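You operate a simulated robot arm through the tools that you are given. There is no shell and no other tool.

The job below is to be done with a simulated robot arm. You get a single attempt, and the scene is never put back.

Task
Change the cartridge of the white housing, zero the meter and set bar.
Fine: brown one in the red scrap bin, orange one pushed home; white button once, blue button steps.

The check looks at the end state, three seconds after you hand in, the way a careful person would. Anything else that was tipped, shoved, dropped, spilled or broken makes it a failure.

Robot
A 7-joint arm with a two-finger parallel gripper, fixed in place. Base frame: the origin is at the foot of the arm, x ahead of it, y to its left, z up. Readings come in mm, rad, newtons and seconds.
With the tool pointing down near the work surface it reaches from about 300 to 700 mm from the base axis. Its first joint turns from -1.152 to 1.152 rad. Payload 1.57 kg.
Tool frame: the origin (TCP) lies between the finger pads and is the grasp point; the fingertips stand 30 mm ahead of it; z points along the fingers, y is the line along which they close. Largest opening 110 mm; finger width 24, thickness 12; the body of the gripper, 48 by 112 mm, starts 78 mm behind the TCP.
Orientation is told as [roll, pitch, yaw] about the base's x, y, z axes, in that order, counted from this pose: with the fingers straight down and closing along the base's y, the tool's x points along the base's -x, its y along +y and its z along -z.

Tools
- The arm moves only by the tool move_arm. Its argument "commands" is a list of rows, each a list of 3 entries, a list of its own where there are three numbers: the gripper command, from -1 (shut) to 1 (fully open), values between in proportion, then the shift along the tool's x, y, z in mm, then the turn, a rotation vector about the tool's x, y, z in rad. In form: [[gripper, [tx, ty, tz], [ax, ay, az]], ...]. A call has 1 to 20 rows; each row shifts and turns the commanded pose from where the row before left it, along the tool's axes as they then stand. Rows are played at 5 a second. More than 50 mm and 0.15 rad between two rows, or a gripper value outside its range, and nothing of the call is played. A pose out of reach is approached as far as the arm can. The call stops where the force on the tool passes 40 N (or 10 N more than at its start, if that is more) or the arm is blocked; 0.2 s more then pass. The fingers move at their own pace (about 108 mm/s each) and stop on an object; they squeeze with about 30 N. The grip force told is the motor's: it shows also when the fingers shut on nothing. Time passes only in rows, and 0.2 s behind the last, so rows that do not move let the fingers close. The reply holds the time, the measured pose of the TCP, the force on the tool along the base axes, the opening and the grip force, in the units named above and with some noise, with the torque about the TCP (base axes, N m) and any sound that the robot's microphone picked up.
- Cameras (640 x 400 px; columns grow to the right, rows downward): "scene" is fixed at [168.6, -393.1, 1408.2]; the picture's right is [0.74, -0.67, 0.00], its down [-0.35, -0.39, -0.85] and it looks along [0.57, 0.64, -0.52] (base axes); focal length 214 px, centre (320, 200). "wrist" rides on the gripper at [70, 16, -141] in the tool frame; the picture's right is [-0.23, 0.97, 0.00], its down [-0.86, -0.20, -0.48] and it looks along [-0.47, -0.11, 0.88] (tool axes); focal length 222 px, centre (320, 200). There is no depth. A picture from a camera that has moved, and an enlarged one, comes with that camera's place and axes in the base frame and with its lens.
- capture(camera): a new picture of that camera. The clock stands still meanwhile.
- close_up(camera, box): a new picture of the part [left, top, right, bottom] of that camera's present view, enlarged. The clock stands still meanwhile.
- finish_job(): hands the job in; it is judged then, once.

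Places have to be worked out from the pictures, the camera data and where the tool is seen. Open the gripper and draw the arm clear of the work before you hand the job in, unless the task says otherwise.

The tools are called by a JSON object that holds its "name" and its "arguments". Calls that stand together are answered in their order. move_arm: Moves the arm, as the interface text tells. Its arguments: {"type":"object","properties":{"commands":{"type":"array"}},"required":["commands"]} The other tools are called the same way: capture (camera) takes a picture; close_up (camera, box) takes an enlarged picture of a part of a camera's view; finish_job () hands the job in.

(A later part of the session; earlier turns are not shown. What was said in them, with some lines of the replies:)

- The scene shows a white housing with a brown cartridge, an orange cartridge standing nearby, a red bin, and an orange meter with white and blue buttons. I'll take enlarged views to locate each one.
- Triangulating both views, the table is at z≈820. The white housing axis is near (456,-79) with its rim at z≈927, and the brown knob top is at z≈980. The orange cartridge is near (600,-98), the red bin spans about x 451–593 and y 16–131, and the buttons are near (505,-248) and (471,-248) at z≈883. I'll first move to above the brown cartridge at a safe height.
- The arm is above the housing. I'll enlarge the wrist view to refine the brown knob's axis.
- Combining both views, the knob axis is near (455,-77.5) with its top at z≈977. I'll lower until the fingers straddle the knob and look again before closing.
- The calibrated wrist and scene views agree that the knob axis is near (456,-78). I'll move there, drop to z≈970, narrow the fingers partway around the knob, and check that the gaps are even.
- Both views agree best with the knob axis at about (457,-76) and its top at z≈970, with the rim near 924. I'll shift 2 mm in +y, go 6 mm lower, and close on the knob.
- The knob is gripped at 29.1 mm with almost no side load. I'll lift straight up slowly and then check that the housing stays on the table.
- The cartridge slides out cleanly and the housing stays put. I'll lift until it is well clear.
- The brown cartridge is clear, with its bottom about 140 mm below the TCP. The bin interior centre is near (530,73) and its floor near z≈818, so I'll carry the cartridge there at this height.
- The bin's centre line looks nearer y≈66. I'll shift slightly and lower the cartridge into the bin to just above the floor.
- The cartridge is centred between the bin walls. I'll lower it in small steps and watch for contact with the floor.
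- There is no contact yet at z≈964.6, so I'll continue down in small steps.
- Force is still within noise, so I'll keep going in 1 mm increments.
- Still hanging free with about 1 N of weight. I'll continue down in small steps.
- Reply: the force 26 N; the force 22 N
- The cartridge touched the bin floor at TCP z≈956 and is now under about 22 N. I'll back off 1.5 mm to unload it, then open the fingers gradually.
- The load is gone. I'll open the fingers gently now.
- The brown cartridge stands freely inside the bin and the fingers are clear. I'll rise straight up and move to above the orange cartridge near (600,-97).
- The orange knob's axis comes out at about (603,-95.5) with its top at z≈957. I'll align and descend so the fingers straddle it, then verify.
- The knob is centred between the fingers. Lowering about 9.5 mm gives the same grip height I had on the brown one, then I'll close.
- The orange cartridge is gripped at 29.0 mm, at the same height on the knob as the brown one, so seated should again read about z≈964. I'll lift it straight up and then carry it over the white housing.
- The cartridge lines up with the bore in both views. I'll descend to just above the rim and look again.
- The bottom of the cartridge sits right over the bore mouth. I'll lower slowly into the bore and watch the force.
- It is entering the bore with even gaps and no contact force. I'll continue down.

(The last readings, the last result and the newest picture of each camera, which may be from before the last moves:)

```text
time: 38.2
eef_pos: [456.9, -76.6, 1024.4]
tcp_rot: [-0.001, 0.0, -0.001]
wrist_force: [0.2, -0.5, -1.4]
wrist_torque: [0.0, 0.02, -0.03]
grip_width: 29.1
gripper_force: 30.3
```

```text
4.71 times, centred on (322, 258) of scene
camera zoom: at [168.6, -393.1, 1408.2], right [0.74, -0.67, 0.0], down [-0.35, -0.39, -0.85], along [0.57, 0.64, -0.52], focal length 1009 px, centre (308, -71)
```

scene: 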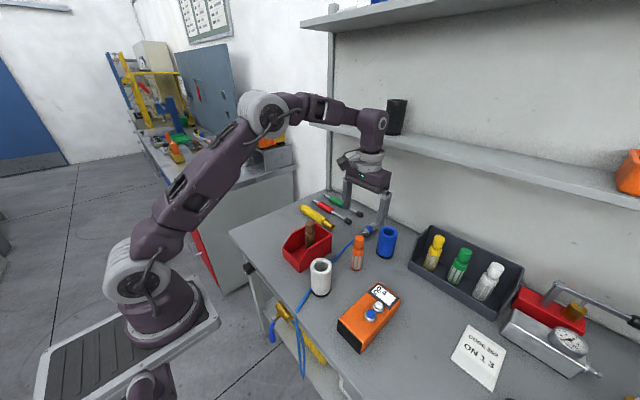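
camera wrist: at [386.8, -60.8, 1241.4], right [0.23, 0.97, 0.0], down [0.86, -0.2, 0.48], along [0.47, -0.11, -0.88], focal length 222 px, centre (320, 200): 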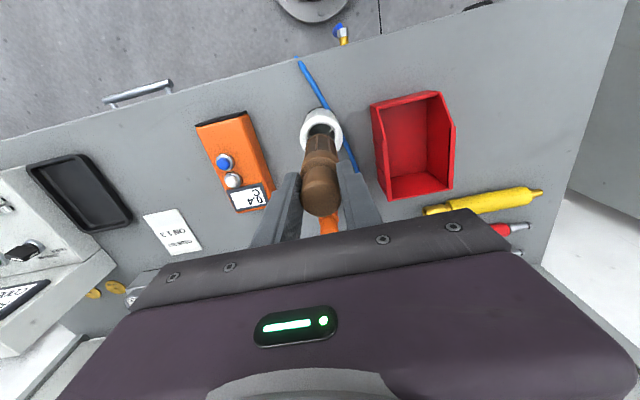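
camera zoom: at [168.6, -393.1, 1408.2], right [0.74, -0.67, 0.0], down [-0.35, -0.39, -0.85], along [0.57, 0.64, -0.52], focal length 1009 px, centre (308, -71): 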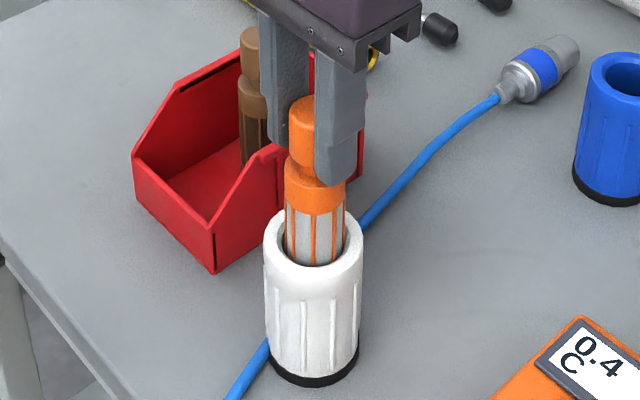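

The cartridge is sliding in freely and the housing is not moving. I'll continue in steps down to about 15 mm above the expected seat.

{"name": "move_arm", "arguments": {"commands": [[-1, [0, 0, 5], [0, 0, 0]], [-1, [0, 0, 6], [0, 0, 0]], [-1, [0, 0, 6], [0, 0, 0]], [-1, [0, 0, 6], [0, 0, 0]], [-1, [0, 0, 6], [0, 0, 0]], [-1, [0, 0, 6], [0, 0, 0]], [-1, [0, 0, 6], [0, 0, 0]], [-1, [0, 0, 4], [0, 0, 0]], [-1, [0, 0, 0], [0, 0, 0]]]}}

{"name": "close_up", "arguments": {"camera": "scene", "box": [295, 215, 350, 300]}}

```text
time: 40.2
eef_pos: [457.6, -75.5, 978.8]
tcp_rot: [0.0, 0.001, -0.001]
wrist_force: [0.8, -0.9, 1.8]
wrist_torque: [-0.01, 0.0, 0.01]
grip_width: 29.2
gripper_force: 30.4
```

```text
4.71 times, centred on (322, 258) of scene
camera zoom: at [168.6, -393.1, 1408.2], right [0.74, -0.67, 0.0], down [-0.35, -0.39, -0.85], along [0.57, 0.64, -0.52], focal length 1009 px, centre (308, -71)
```

zoom: 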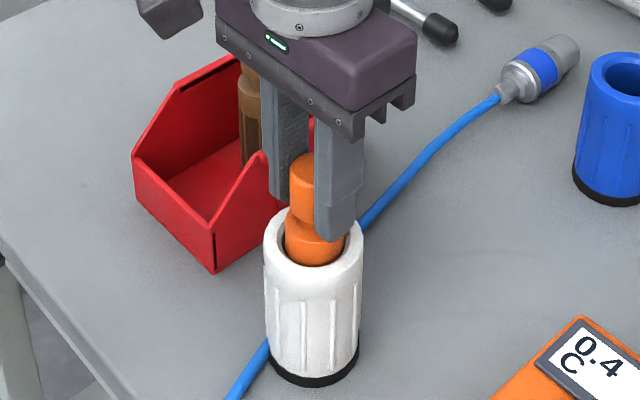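

There is a slight friction reading now, about 3 N above hanging weight. I'll keep pushing toward the seat at about z≈963 in small steps.

{"name": "move_arm", "arguments": {"commands": [[-1, [0, 0, 2], [0, 0, 0]], [-1, [0, 0, 2], [0, 0, 0]], [-1, [0, 0, 2], [0, 0, 0]], [-1, [0, 0, 2], [0, 0, 0]], [-1, [0, 0, 0], [0, 0, 0]]]}}

{"name": "move_arm", "arguments": {"commands": [[-1, [0, 0, 1.5], [0, 0, 0]], [-1, [0, 0, 1.5], [0, 0, 0]], [-1, [0, 0, 1], [0, 0, 0]], [-1, [0, 0, 0], [0, 0, 0]]]}}

```text
time: 41.4
eef_pos: [457.6, -76.0, 969.7]
tcp_rot: [0.001, 0.0, 0.0]
wrist_force: [-0.7, -0.1, 1.7]
wrist_torque: [-0.01, -0.04, 0.02]
grip_width: 29.1
gripper_force: 30.0
```

```text
time: 42.4
eef_pos: [457.1, -75.6, 966.9]
tcp_rot: [-0.001, 0.002, -0.001]
wrist_force: [-0.3, 0.4, 1.9]
wrist_torque: [0.02, 0.02, -0.03]
grip_width: 29.0
gripper_force: 29.7
```

The friction stays at about 2 N and the seat is still a few mm lower. I'll continue in 1 mm steps until a firm stop or a click.

{"name": "move_arm", "arguments": {"commands": [[-1, [0, 0, 1], [0, 0, 0]], [-1, [0, 0, 1], [0, 0, 0]], [-1, [0, 0, 0], [0, 0, 0]]]}}

{"name": "move_arm", "arguments": {"commands": [[-1, [0, 0, 0.7], [0, 0, 0]], [-1, [0, 0, 0.7], [0, 0, 0]], [-1, [0, 0, 0], [0, 0, 0]]]}}

```text
time: 43.2
eef_pos: [456.4, -75.6, 964.7]
tcp_rot: [0.0, 0.0, 0.001]
wrist_force: [0.1, -0.1, 1.5]
wrist_torque: [0.01, -0.01, -0.01]
grip_width: 29.0
gripper_force: 29.7
```

```text
time: 44.0
eef_pos: [458.0, -75.6, 963.5]
tcp_rot: [-0.001, -0.003, 0.001]
wrist_force: [-1.8, 3.9, 25.1]
wrist_torque: [0.38, 0.14, 0.0]
grip_width: 29.3
gripper_force: 29.9
```

A firm stop appeared at z≈963.5 with 25 N, which matches the brown cartridge's seated height. I'll press 0.6 mm more to confirm it is home and then look.

{"name": "move_arm", "arguments": {"commands": [[-1, [0, 0, 0.6], [0, 0, 0]], [-1, [0, 0, 0], [0, 0, 0]]]}}

{"name": "close_up", "arguments": {"camera": "scene", "box": [290, 220, 360, 310]}}

{"name": "close_up", "arguments": {"camera": "wrist", "box": [250, 120, 400, 230]}}

```text
time: 44.6
eef_pos: [457.1, -75.7, 963.3]
tcp_rot: [0.001, -0.001, 0.002]
wrist_force: [1.2, 1.5, 25.7]
wrist_torque: [0.35, -0.35, -0.01]
grip_width: 28.9
gripper_force: 30.0
```

```text
4.44 times, centred on (325, 265) of scene
camera zoom: at [168.3, -393.0, 1408.2], right [0.74, -0.67, 0.0], down [-0.35, -0.39, -0.85], along [0.57, 0.64, -0.52], focal length 953 px, centre (298, -89)
```

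zoom: 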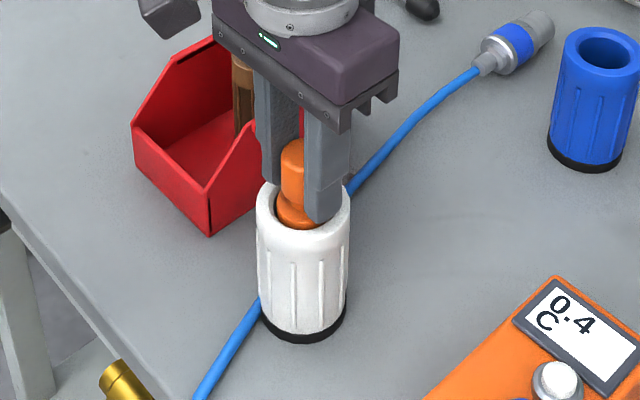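

```text
3.64 times, centred on (325, 175) of wrist
camera zoom: at [387.0, -60.5, 1104.1], right [0.23, 0.97, 0.0], down [0.85, -0.2, 0.48], along [0.47, -0.11, -0.88], focal length 808 px, centre (302, 291)
```

zoom: 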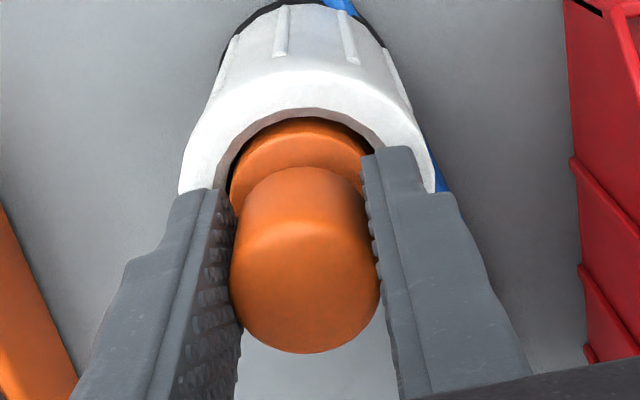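

The orange knob sits exactly where the brown one did in both views. I'll unload, open the fingers, and rise clear.

{"name": "move_arm", "arguments": {"commands": [[-1, [0, 0, -0.6], [0, 0, 0]], [-1, [0, 0, -0.5], [0, 0, 0]], [-1, [0, 0, 0], [0, 0, 0]], [-0.45, [0, 0, 0], [0, 0, 0]], [-0.35, [0, 0, 0], [0, 0, 0]], [-0.1, [0, 0, 0], [0, 0, 0]], [0.2, [0, 0, 0], [0, 0, 0]], [0.2, [0, 0, 0], [0, 0, 0]], [0.2, [0, 0, -10], [0, 0, 0]], [0.2, [0, 0, -20], [0, 0, 0]], [0.2, [0, 0, -30], [0, 0, 0]], [0.2, [0, 0, -30], [0, 0, 0]], [0.2, [0, 0, 0], [0, 0, 0]]]}}

{"name": "close_up", "arguments": {"camera": "scene", "box": [290, 220, 360, 310]}}

{"name": "capture", "arguments": {"camera": "wrist"}}

```text
time: 47.4
eef_pos: [457.8, -75.1, 1054.8]
tcp_rot: [0.0, 0.0, -0.001]
wrist_force: [0.0, -0.3, 0.5]
wrist_torque: [0.01, -0.01, -0.05]
grip_width: 66.1
gripper_force: 0.0
```

```text
4.44 times, centred on (325, 265) of scene
camera zoom: at [168.6, -393.1, 1408.2], right [0.74, -0.67, 0.0], down [-0.35, -0.39, -0.85], along [0.57, 0.64, -0.52], focal length 953 px, centre (298, -89)
```

zoom: 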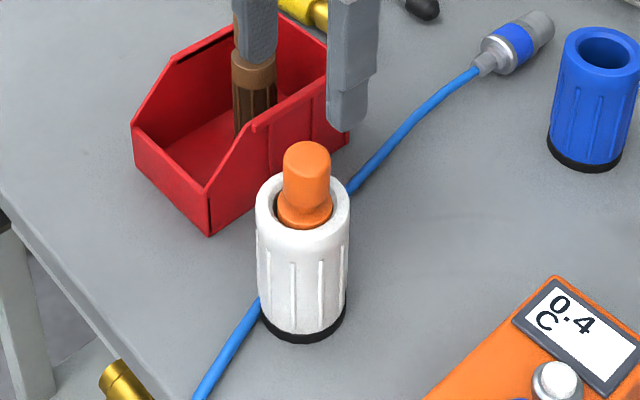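

```text
taken
camera wrist: at [387.2, -60.1, 1195.0], right [0.23, 0.97, 0.0], down [0.86, -0.2, 0.48], along [0.47, -0.11, -0.88], focal length 222 px, centre (320, 200)
```

wrist: 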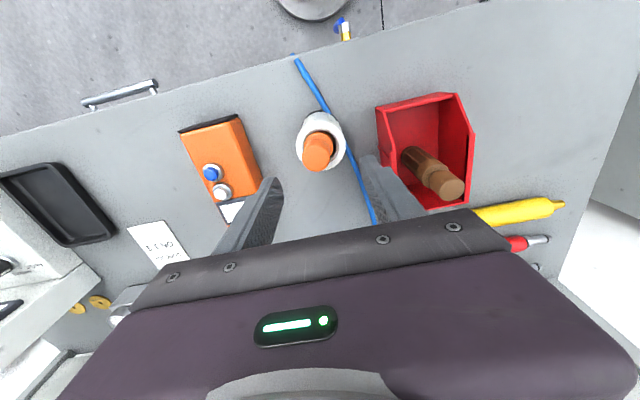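

The orange cartridge is seated in the white housing and everything around it is undisturbed. Next is the meter: I'll move at height to above the white button near (505,-248) and refine its position.

{"name": "move_arm", "arguments": {"commands": [[0.2, [-3, -12, 0], [0, 0, 0]], [0.2, [-6, -25, 0], [0, 0, 0]], [0.2, [-8, -30, 0], [0, 0, 0]], [0.2, [-8, -30, 0], [0, 0, 0]], [0.2, [-8, -30, 0], [0, 0, 0]], [0.2, [-8, -25, 0], [0, 0, 0]], [0.2, [-4, -14, 0], [0, 0, 0]], [0.2, [-2, -6, 0], [0, 0, 0]], [0.2, [0, 0, 0], [0, 0, 0]], [0.2, [0, 0, 0], [0, 0, 0]]]}}

{"name": "close_up", "arguments": {"camera": "wrist", "box": [230, 70, 410, 220]}}

{"name": "close_up", "arguments": {"camera": "scene", "box": [320, 270, 420, 360]}}

```text
time: 49.6
eef_pos: [504.4, -247.8, 1054.1]
tcp_rot: [-0.001, 0.002, 0.0]
wrist_force: [0.9, -0.4, -0.8]
wrist_torque: [-0.01, -0.01, 0.01]
grip_width: 66.1
gripper_force: 0.1
```

```text
2.67 times, centred on (320, 145) of wrist
camera zoom: at [434.4, -232.5, 1195.2], right [0.23, 0.97, 0.0], down [0.86, -0.2, 0.48], along [0.47, -0.11, -0.88], focal length 592 px, centre (320, 347)
```

zoom: 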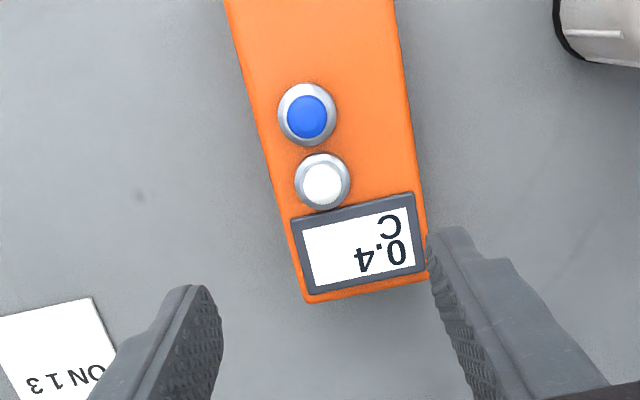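

```text
4.44 times, centred on (370, 315) of scene
camera zoom: at [168.6, -393.1, 1408.2], right [0.74, -0.67, 0.0], down [-0.35, -0.39, -0.85], along [0.57, 0.64, -0.52], focal length 953 px, centre (98, -311)
```

zoom: 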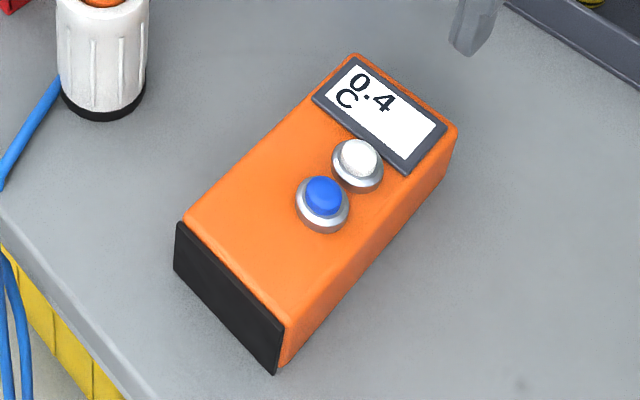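

Both views put the white button at about (504.7,-248) with its top near z≈886, and the blue one at (471.3,-248). The TCP is already above the white one, so I'll close the fingers and lower to about 15 mm above the button.

{"name": "move_arm", "arguments": {"commands": [[-0.5, [-0.3, 0, 20], [0, 0, 0]], [-1, [0, 0, 30], [0, 0, 0]], [-1, [0, 0, 30], [0, 0, 0]], [-1, [0, 0, 25], [0, 0, 0]], [-1, [0, 0, 15], [0, 0, 0]], [-1, [0, 0, 0], [0, 0, 0]], [-1, [0, 0, 0], [0, 0, 0]]]}}

{"name": "close_up", "arguments": {"camera": "scene", "box": [340, 270, 410, 330]}}

{"name": "close_up", "arguments": {"camera": "wrist", "box": [240, 90, 400, 220]}}

```text
time: 51.2
eef_pos: [504.2, -248.1, 934.1]
tcp_rot: [0.002, 0.0, -0.001]
wrist_force: [0.2, -0.4, 0.2]
wrist_torque: [0.02, -0.03, -0.01]
grip_width: 0.1
gripper_force: 21.0
```

```text
6.67 times, centred on (375, 300) of scene
camera zoom: at [168.6, -393.1, 1408.2], right [0.74, -0.67, 0.0], down [-0.35, -0.39, -0.85], along [0.57, 0.64, -0.52], focal length 1430 px, centre (-47, -467)
```

zoom: 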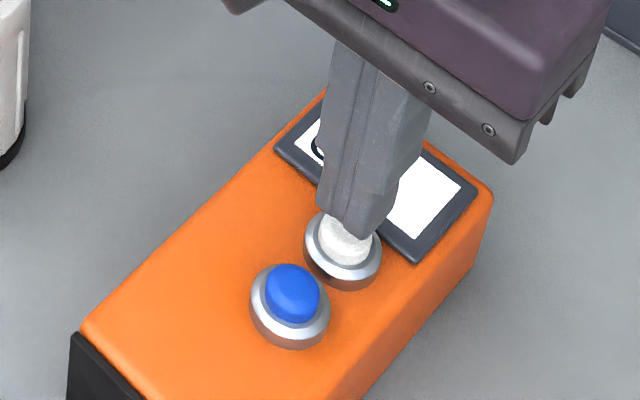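

```text
3.08 times, centred on (320, 155) of wrist
camera zoom: at [434.3, -233.1, 1074.7], right [0.23, 0.97, 0.0], down [0.86, -0.2, 0.48], along [0.47, -0.11, -0.88], focal length 684 px, centre (320, 338)
```

zoom: 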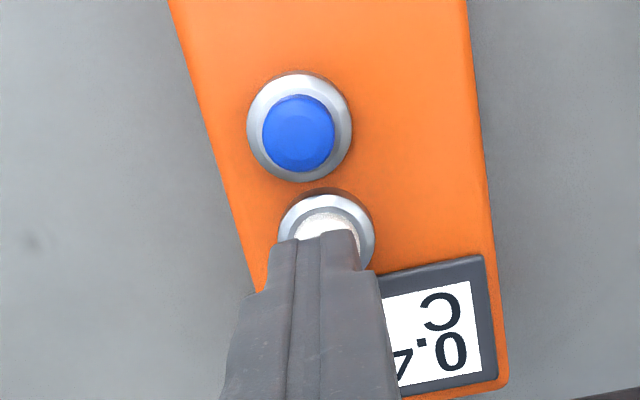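

The closed tip is centred over the white button, about 17 mm above it. I'll lower to near contact, then press in 1 mm steps while listening for a click.

{"name": "move_arm", "arguments": {"commands": [[-1, [-0.5, 0, 5], [0, 0, 0]], [-1, [0, 0, 5], [0, 0, 0]], [-1, [0, 0, 3], [0, 0, 0]], [-1, [0, 0, 0], [0, 0, 0]]]}}

{"name": "close_up", "arguments": {"camera": "scene", "box": [340, 270, 410, 330]}}

```text
time: 52.2
eef_pos: [505.7, -248.2, 920.5]
tcp_rot: [0.0, 0.0, 0.0]
wrist_force: [0.2, -0.5, 0.6]
wrist_torque: [0.02, -0.02, -0.03]
grip_width: 0.0
gripper_force: 21.6
```

```text
6.67 times, centred on (375, 300) of scene
camera zoom: at [168.6, -393.1, 1408.2], right [0.74, -0.67, 0.0], down [-0.35, -0.39, -0.85], along [0.57, 0.64, -0.52], focal length 1430 px, centre (-47, -467)
```

zoom: 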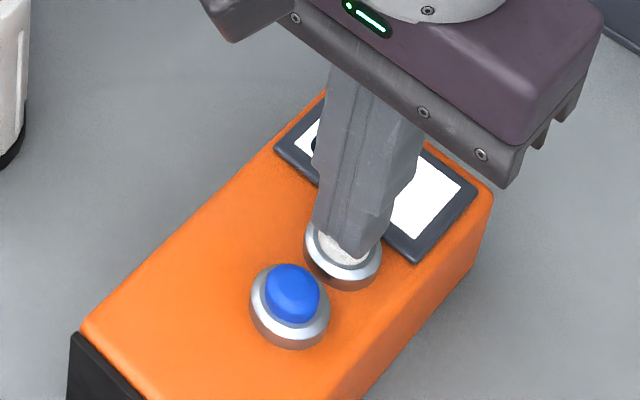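

The tip is just above the button with no contact force. I'll continue with 1 mm steps.

{"name": "move_arm", "arguments": {"commands": [[-1, [0, 0, 1], [0, 0, 0]], [-1, [0, 0, 1], [0, 0, 0]], [-1, [0, 0, 0], [0, 0, 0]]]}}

{"name": "move_arm", "arguments": {"commands": [[-1, [0, 0, 1], [0, 0, 0]], [-1, [0, 0, 0], [0, 0, 0]]]}}

{"name": "move_arm", "arguments": {"commands": [[-1, [0, 0, 1], [0, 0, 0]], [-1, [0, 0, 0], [0, 0, 0]]]}}

```text
time: 53.0
eef_pos: [505.9, -248.2, 918.3]
tcp_rot: [0.0, 0.0, -0.001]
wrist_force: [0.2, -0.8, 1.0]
wrist_torque: [0.01, -0.01, 0.01]
grip_width: 0.0
gripper_force: 21.1
```

```text
time: 53.6
eef_pos: [504.9, -248.1, 917.3]
tcp_rot: [-0.002, 0.001, 0.0]
wrist_force: [0.1, 0.3, 1.3]
wrist_torque: [0.02, 0.01, 0.0]
grip_width: 0.0
gripper_force: 21.8
```

```text
time: 54.2
eef_pos: [505.1, -247.3, 917.2]
tcp_rot: [0.001, 0.0, 0.002]
wrist_force: [-1.2, 0.7, 1.8]
wrist_torque: [0.0, -0.01, 0.0]
grip_width: 0.2
gripper_force: 21.0
```

Force is rising gently (1.8 N), so the tip is probably on the button spring. I'll press on 1 mm at a time.

{"name": "move_arm", "arguments": {"commands": [[-1, [0, 0, 1], [0, 0, 0]], [-1, [0, 0, 0], [0, 0, 0]]]}}

{"name": "close_up", "arguments": {"camera": "scene", "box": [340, 270, 410, 330]}}

```text
time: 54.8
eef_pos: [505.6, -247.6, 915.8]
tcp_rot: [0.001, -0.001, -0.001]
wrist_force: [1.2, -0.1, 1.8]
wrist_torque: [0.02, -0.07, 0.02]
grip_width: 0.4
gripper_force: 21.2
heard: click
```

```text
6.67 times, centred on (375, 300) of scene
camera zoom: at [168.6, -393.1, 1408.2], right [0.74, -0.67, 0.0], down [-0.35, -0.39, -0.85], along [0.57, 0.64, -0.52], focal length 1430 px, centre (-47, -467)
```

zoom: 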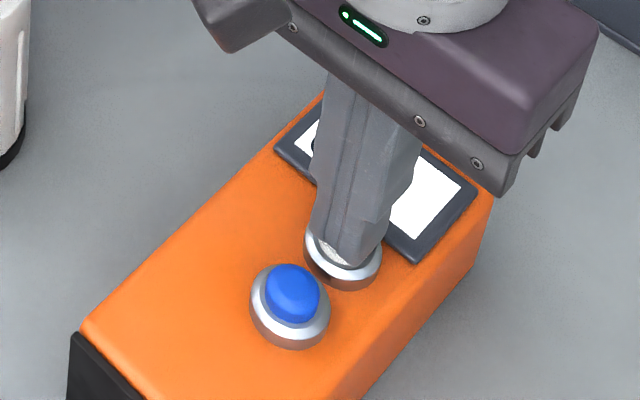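

A click was heard, so I'll release the white button straight up and check the display.

{"name": "move_arm", "arguments": {"commands": [[-1, [0, 0, -8], [0, 0, 0]], [-1, [0, 0, -20], [0, 0, 0]], [-1, [0, 0, -30], [0, 0, 0]], [-1, [15, 0, -20], [0, 0, 0]], [-1, [19, 0, 0], [0, 0, 0]], [-1, [0, 0, 0], [0, 0, 0]], [-1, [0, 0, 0], [0, 0, 0]]]}}

{"name": "close_up", "arguments": {"camera": "scene", "box": [340, 270, 410, 330]}}

{"name": "close_up", "arguments": {"camera": "wrist", "box": [240, 90, 400, 220]}}

```text
time: 56.4
eef_pos: [471.2, -247.5, 995.2]
tcp_rot: [0.0, 0.0, 0.0]
wrist_force: [0.1, -0.3, -0.9]
wrist_torque: [0.0, 0.01, -0.02]
grip_width: 0.0
gripper_force: 21.4
```

```text
6.67 times, centred on (375, 300) of scene
camera zoom: at [168.6, -393.1, 1408.2], right [0.74, -0.67, 0.0], down [-0.35, -0.39, -0.85], along [0.57, 0.64, -0.52], focal length 1430 px, centre (-47, -467)
```

zoom: 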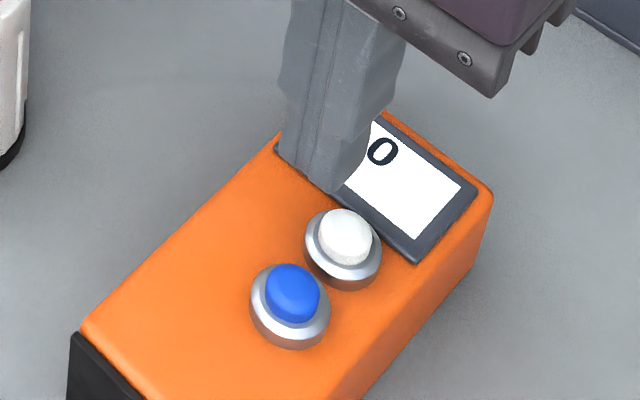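

```text
3.08 times, centred on (320, 155) of wrist
camera zoom: at [400.6, -232.5, 1135.7], right [0.23, 0.97, 0.0], down [0.86, -0.2, 0.48], along [0.47, -0.11, -0.88], focal length 684 px, centre (320, 338)
```

zoom: 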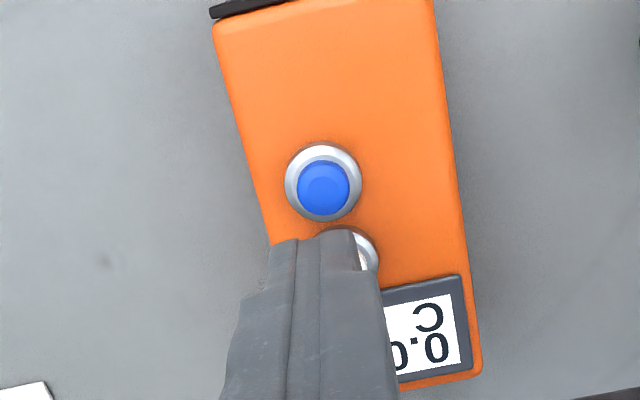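

The display now reads 0.0 with unit C. The tip is right above the blue button, so I'll descend to just above it.

{"name": "move_arm", "arguments": {"commands": [[-1, [0, 0, 15], [0, 0, 0]], [-1, [0, 0, 20], [0, 0, 0]], [-1, [0, 0, 20], [0, 0, 0]], [-1, [0, 0, 12], [0, 0, 0]], [-1, [0, 0, 7], [0, 0, 0]], [-1, [0, 0, 0], [0, 0, 0]]]}}

{"name": "close_up", "arguments": {"camera": "scene", "box": [340, 270, 410, 330]}}

```text
time: 57.8
eef_pos: [471.5, -247.0, 917.7]
tcp_rot: [-0.001, 0.001, 0.001]
wrist_force: [0.4, -0.7, -0.4]
wrist_torque: [0.0, -0.01, 0.01]
grip_width: 0.0
gripper_force: 21.8
```

```text
6.67 times, centred on (375, 300) of scene
camera zoom: at [168.6, -393.1, 1408.2], right [0.74, -0.67, 0.0], down [-0.35, -0.39, -0.85], along [0.57, 0.64, -0.52], focal length 1430 px, centre (-47, -467)
```

zoom: 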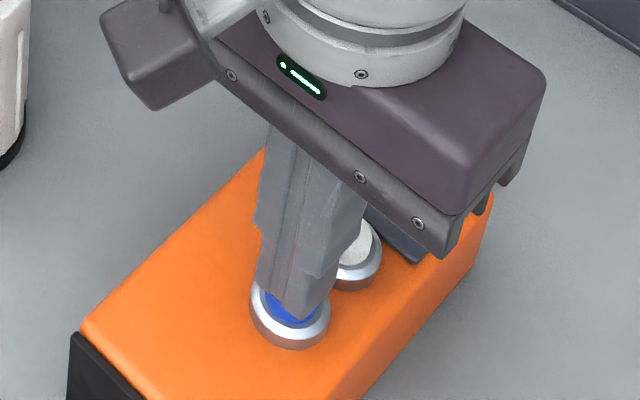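

The tip is over the blue button and clear of the white one. I'll press in 1 mm steps until it clicks.

{"name": "move_arm", "arguments": {"commands": [[-1, [0, 0, 1], [0, 0, 0]], [-1, [0, 0, 1], [0, 0, 0]], [-1, [0, 0, 0], [0, 0, 0]]]}}

{"name": "move_arm", "arguments": {"commands": [[-1, [0, 0, 1], [0, 0, 0]], [-1, [0, 0, 0], [0, 0, 0]]]}}

{"name": "move_arm", "arguments": {"commands": [[-1, [0, 0, 1], [0, 0, 0]], [-1, [0, 0, 0], [0, 0, 0]]]}}

```text
time: 58.6
eef_pos: [472.5, -247.6, 917.7]
tcp_rot: [-0.001, -0.001, 0.0]
wrist_force: [-0.3, -0.7, 0.8]
wrist_torque: [0.02, -0.01, -0.01]
grip_width: 0.0
gripper_force: 21.5
```

```text
time: 59.2
eef_pos: [471.5, -247.5, 916.7]
tcp_rot: [0.0, 0.003, -0.001]
wrist_force: [0.2, -1.0, 2.0]
wrist_torque: [-0.04, 0.02, 0.04]
grip_width: 0.0
gripper_force: 21.1
```

```text
time: 59.8
eef_pos: [471.0, -246.7, 916.5]
tcp_rot: [0.0, 0.0, 0.001]
wrist_force: [-0.1, 0.2, 2.3]
wrist_torque: [0.02, 0.0, -0.02]
grip_width: 0.1
gripper_force: 21.3
heard: click
```

A click was heard, so I'll lift off and read the unit.

{"name": "move_arm", "arguments": {"commands": [[-1, [0, 0, -6], [0, 0, 0]], [-1, [0, 0, -15], [0, 0, 0]], [-1, [0, 0, -25], [0, 0, 0]], [-1, [0, 0, -30], [0, 0, 0]], [-1, [0, 0, 0], [0, 0, 0]]]}}

{"name": "close_up", "arguments": {"camera": "wrist", "box": [240, 90, 400, 220]}}

{"name": "close_up", "arguments": {"camera": "scene", "box": [340, 270, 410, 330]}}

```text
time: 61.0
eef_pos: [471.7, -247.2, 991.4]
tcp_rot: [0.001, -0.001, -0.001]
wrist_force: [-0.9, -0.2, 0.1]
wrist_torque: [0.04, -0.03, 0.0]
grip_width: 0.0
gripper_force: 21.2
```

```text
3.08 times, centred on (320, 155) of wrist
camera zoom: at [400.8, -232.5, 1132.9], right [0.23, 0.97, 0.0], down [0.86, -0.2, 0.48], along [0.47, -0.11, -0.88], focal length 684 px, centre (320, 338)
```

zoom: 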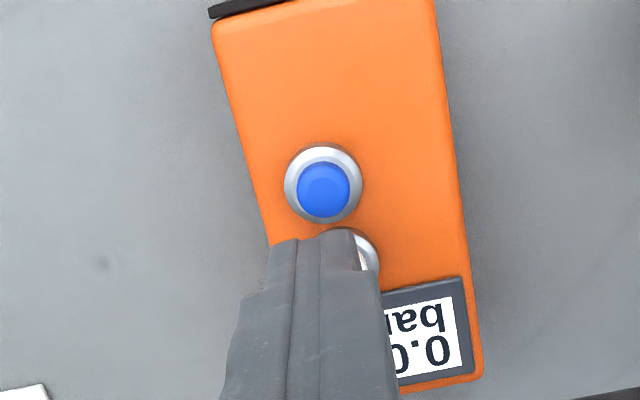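

```text
6.67 times, centred on (375, 300) of scene
camera zoom: at [168.6, -393.1, 1408.2], right [0.74, -0.67, 0.0], down [-0.35, -0.39, -0.85], along [0.57, 0.64, -0.52], focal length 1430 px, centre (-47, -467)
```

zoom: 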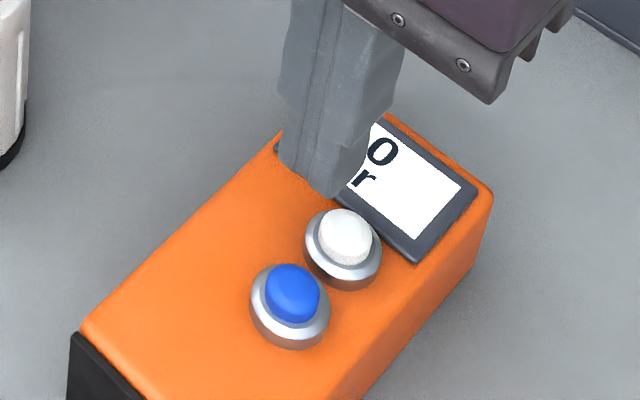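

The display now reads 0.0 and "bar". I'll rise well clear, open the gripper, and return to near the start pose for a final check.

{"name": "move_arm", "arguments": {"commands": [[-1, [0, 0, -30], [0, 0, 0]], [-1, [0, 0, -40], [0, 0, 0]], [0, [0, 0, -40], [0, 0, 0]], [1, [10, 5, -40], [0, 0, 0]], [1, [20, 15, -40], [0, 0, 0]], [1, [25, 20, -40], [0, 0, 0]], [1, [30, 20, -40], [0, 0, 0]], [1, [30, 20, -35], [0, 0, 0]], [1, [25, 15, -20], [0, 0, 0]], [1, [0, 0, 0], [0, 0, 0]], [1, [0, 0, 0], [0, 0, 0]]]}}

{"name": "capture", "arguments": {"camera": "scene"}}

{"name": "close_up", "arguments": {"camera": "scene", "box": [270, 200, 430, 300]}}

{"name": "close_up", "arguments": {"camera": "scene", "box": [320, 270, 440, 360]}}

{"name": "close_up", "arguments": {"camera": "wrist", "box": [240, 90, 460, 240]}}

```text
refused: row 6 steps farther than a row can; nothing moved
```

```text
taken
```

scene: 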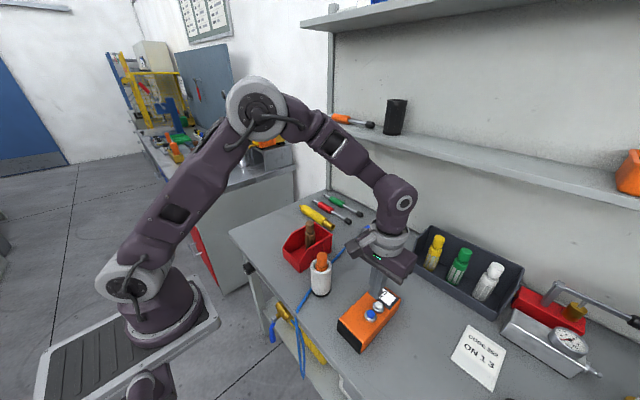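

```text
4.00 times, centred on (350, 250) of scene
camera zoom: at [168.6, -393.1, 1408.2], right [0.74, -0.67, 0.0], down [-0.35, -0.39, -0.85], along [0.57, 0.64, -0.52], focal length 858 px, centre (200, 0)
```

zoom: 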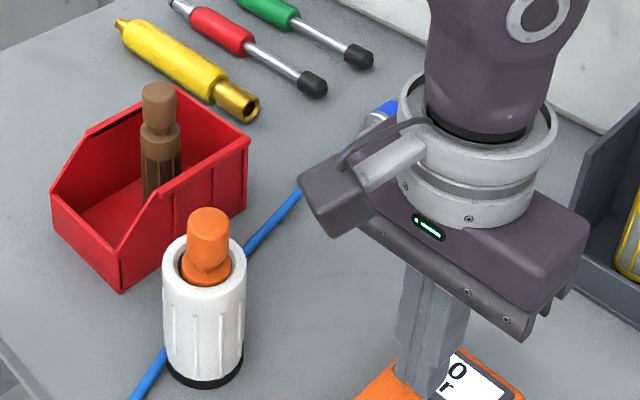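

```text
4.44 times, centred on (380, 315) of scene
camera zoom: at [168.6, -393.1, 1408.2], right [0.74, -0.67, 0.0], down [-0.35, -0.39, -0.85], along [0.57, 0.64, -0.52], focal length 953 px, centre (53, -311)
```

zoom: 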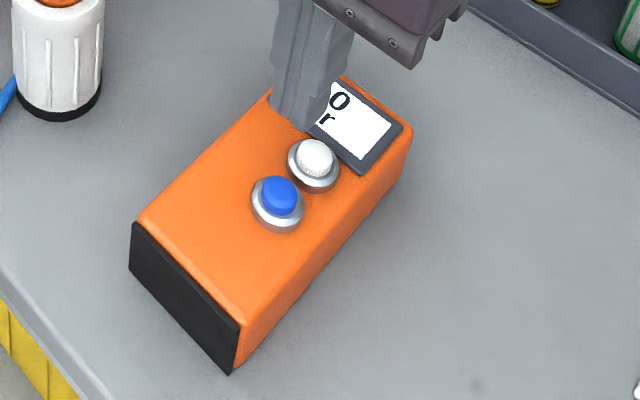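

```text
2.67 times, centred on (350, 165) of wrist
camera zoom: at [400.8, -232.5, 1132.9], right [0.23, 0.97, 0.0], down [0.86, -0.2, 0.48], along [0.47, -0.11, -0.88], focal length 592 px, centre (240, 293)
```

zoom: 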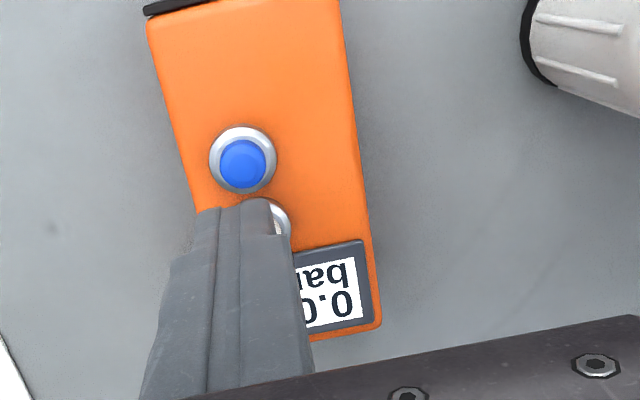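

That move was refused because one row was too long, and nothing moved. I'll retreat with smaller steps.

{"name": "move_arm", "arguments": {"commands": [[-1, [0, 0, -30], [0, 0, 0]], [-1, [0, 0, -40], [0, 0, 0]], [0, [0, 0, -40], [0, 0, 0]], [1, [8, 5, -35], [0, 0, 0]], [1, [16, 10, -35], [0, 0, 0]], [1, [20, 14, -35], [0, 0, 0]], [1, [22, 15, -35], [0, 0, 0]], [1, [22, 15, -30], [0, 0, 0]], [1, [20, 14, -25], [0, 0, 0]], [1, [20, 14, -15], [0, 0, 0]], [1, [10, 7, -5], [0, 0, 0]], [1, [0, 0, 0], [0, 0, 0]], [1, [0, 0, 0], [0, 0, 0]]]}}

{"name": "capture", "arguments": {"camera": "scene"}}

{"name": "close_up", "arguments": {"camera": "scene", "box": [270, 200, 430, 300]}}

{"name": "close_up", "arguments": {"camera": "scene", "box": [320, 270, 440, 360]}}

{"name": "close_up", "arguments": {"camera": "wrist", "box": [270, 110, 450, 240]}}

```text
time: 63.8
eef_pos: [332.3, -153.6, 1317.8]
tcp_rot: [0.0, 0.001, 0.0]
wrist_force: [-0.1, -0.1, -0.3]
wrist_torque: [-0.03, 0.02, 0.0]
grip_width: 109.7
gripper_force: 0.1
```

```text
taken
```

scene: 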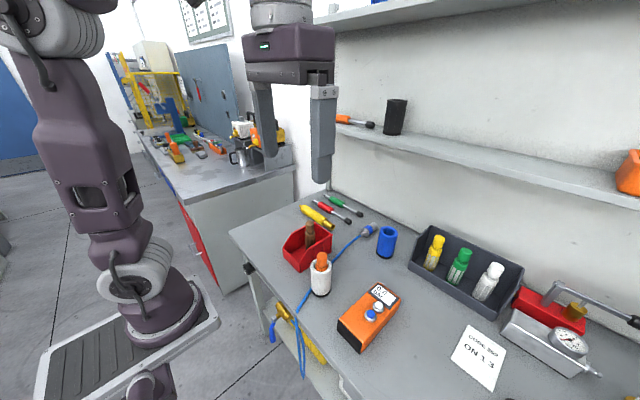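

```text
4.00 times, centred on (350, 250) of scene
camera zoom: at [168.6, -393.1, 1408.2], right [0.74, -0.67, 0.0], down [-0.35, -0.39, -0.85], along [0.57, 0.64, -0.52], focal length 858 px, centre (200, 0)
```

zoom: 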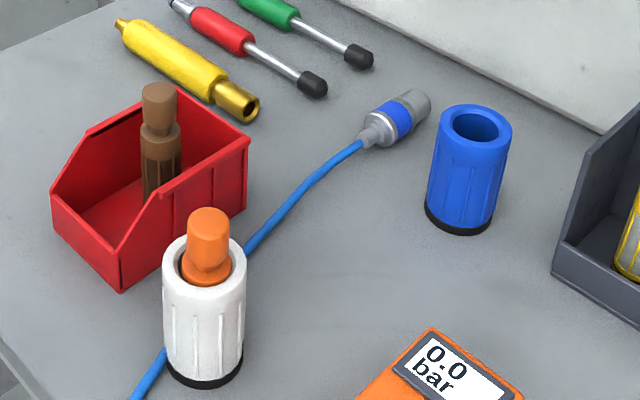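

```text
4.44 times, centred on (380, 315) of scene
camera zoom: at [168.6, -393.1, 1408.2], right [0.74, -0.67, 0.0], down [-0.35, -0.39, -0.85], along [0.57, 0.64, -0.52], focal length 953 px, centre (53, -311)
```

zoom: 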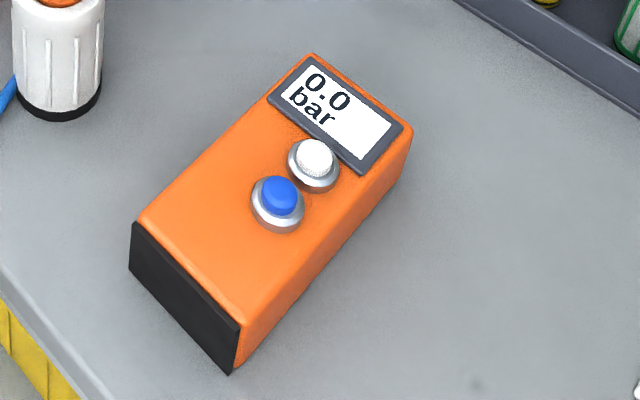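

```text
3.08 times, centred on (360, 175) of wrist
camera zoom: at [262.2, -138.6, 1458.8], right [0.23, 0.97, 0.0], down [0.86, -0.2, 0.48], along [0.47, -0.11, -0.88], focal length 684 px, centre (197, 277)
```

zoom: 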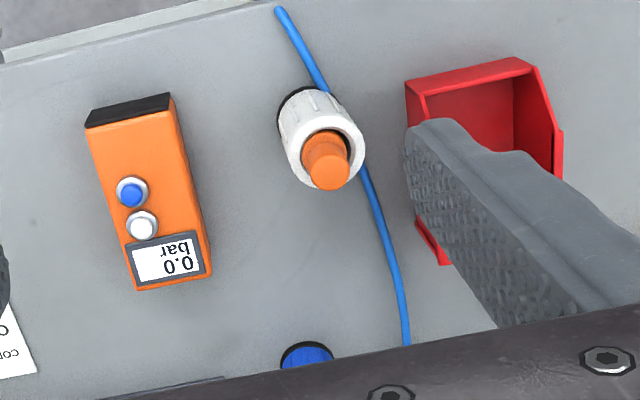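

The meter reads 0.0 bar and the brown cartridge is in the bin. I'll look once more at the seated orange cartridge at higher zoom to be sure it is home and upright.

{"name": "close_up", "arguments": {"camera": "scene", "box": [300, 240, 345, 305]}}

{"name": "close_up", "arguments": {"camera": "wrist", "box": [335, 130, 385, 180]}}

```text
6.15 times, centred on (322, 272) of scene
camera zoom: at [168.6, -393.1, 1408.2], right [0.74, -0.67, 0.0], down [-0.35, -0.39, -0.85], along [0.57, 0.64, -0.52], focal length 1320 px, centre (305, -246)
```

zoom: 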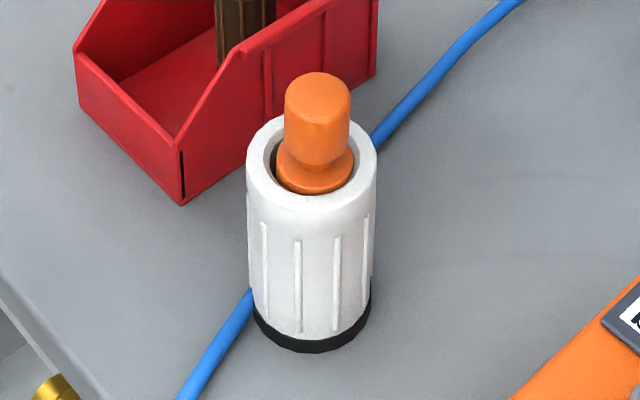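

```text
8.00 times, centred on (360, 155) of wrist
camera zoom: at [262.2, -138.6, 1458.8], right [0.23, 0.97, 0.0], down [0.86, -0.2, 0.48], along [0.47, -0.11, -0.88], focal length 1777 px, centre (0, 560)
```

zoom: 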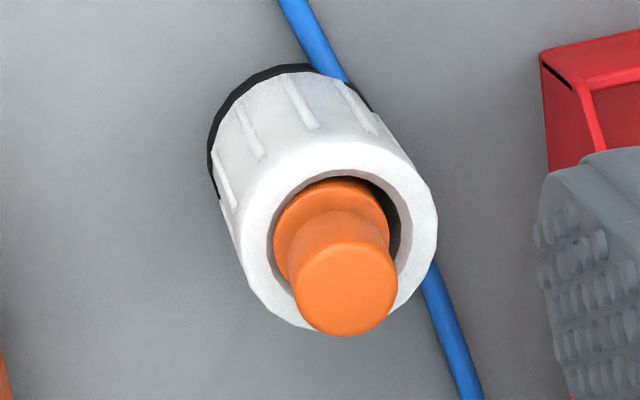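

The orange cartridge sits at the same depth the brown one had, within its normal bore play. The brown one is in the red bin, the meter shows 0.0 bar, nothing else has moved, and the gripper is open and clear, so I'm handing in.

{"name": "finish_job", "arguments": {}}

```text
The job is handed in.
```

The job is done and handed in; I don't have the check's result.

- **Cartridge:** The brown cartridge is standing upright in the red scrap bin. The orange one is in the white housing, pushed down to a firm stop at the same depth the brown one had. It leans about 1–2 mm, which I put down to play in the bore.
- **Meter:** I pressed the white button once and the reading went from 0.4 to 0.0. One press of the blue button changed the unit from C to bar, so the display now reads 0.0 bar.
- **Surroundings:** The final pictures show nothing else tipped or moved. The gripper is open and the arm is clear of the bench.
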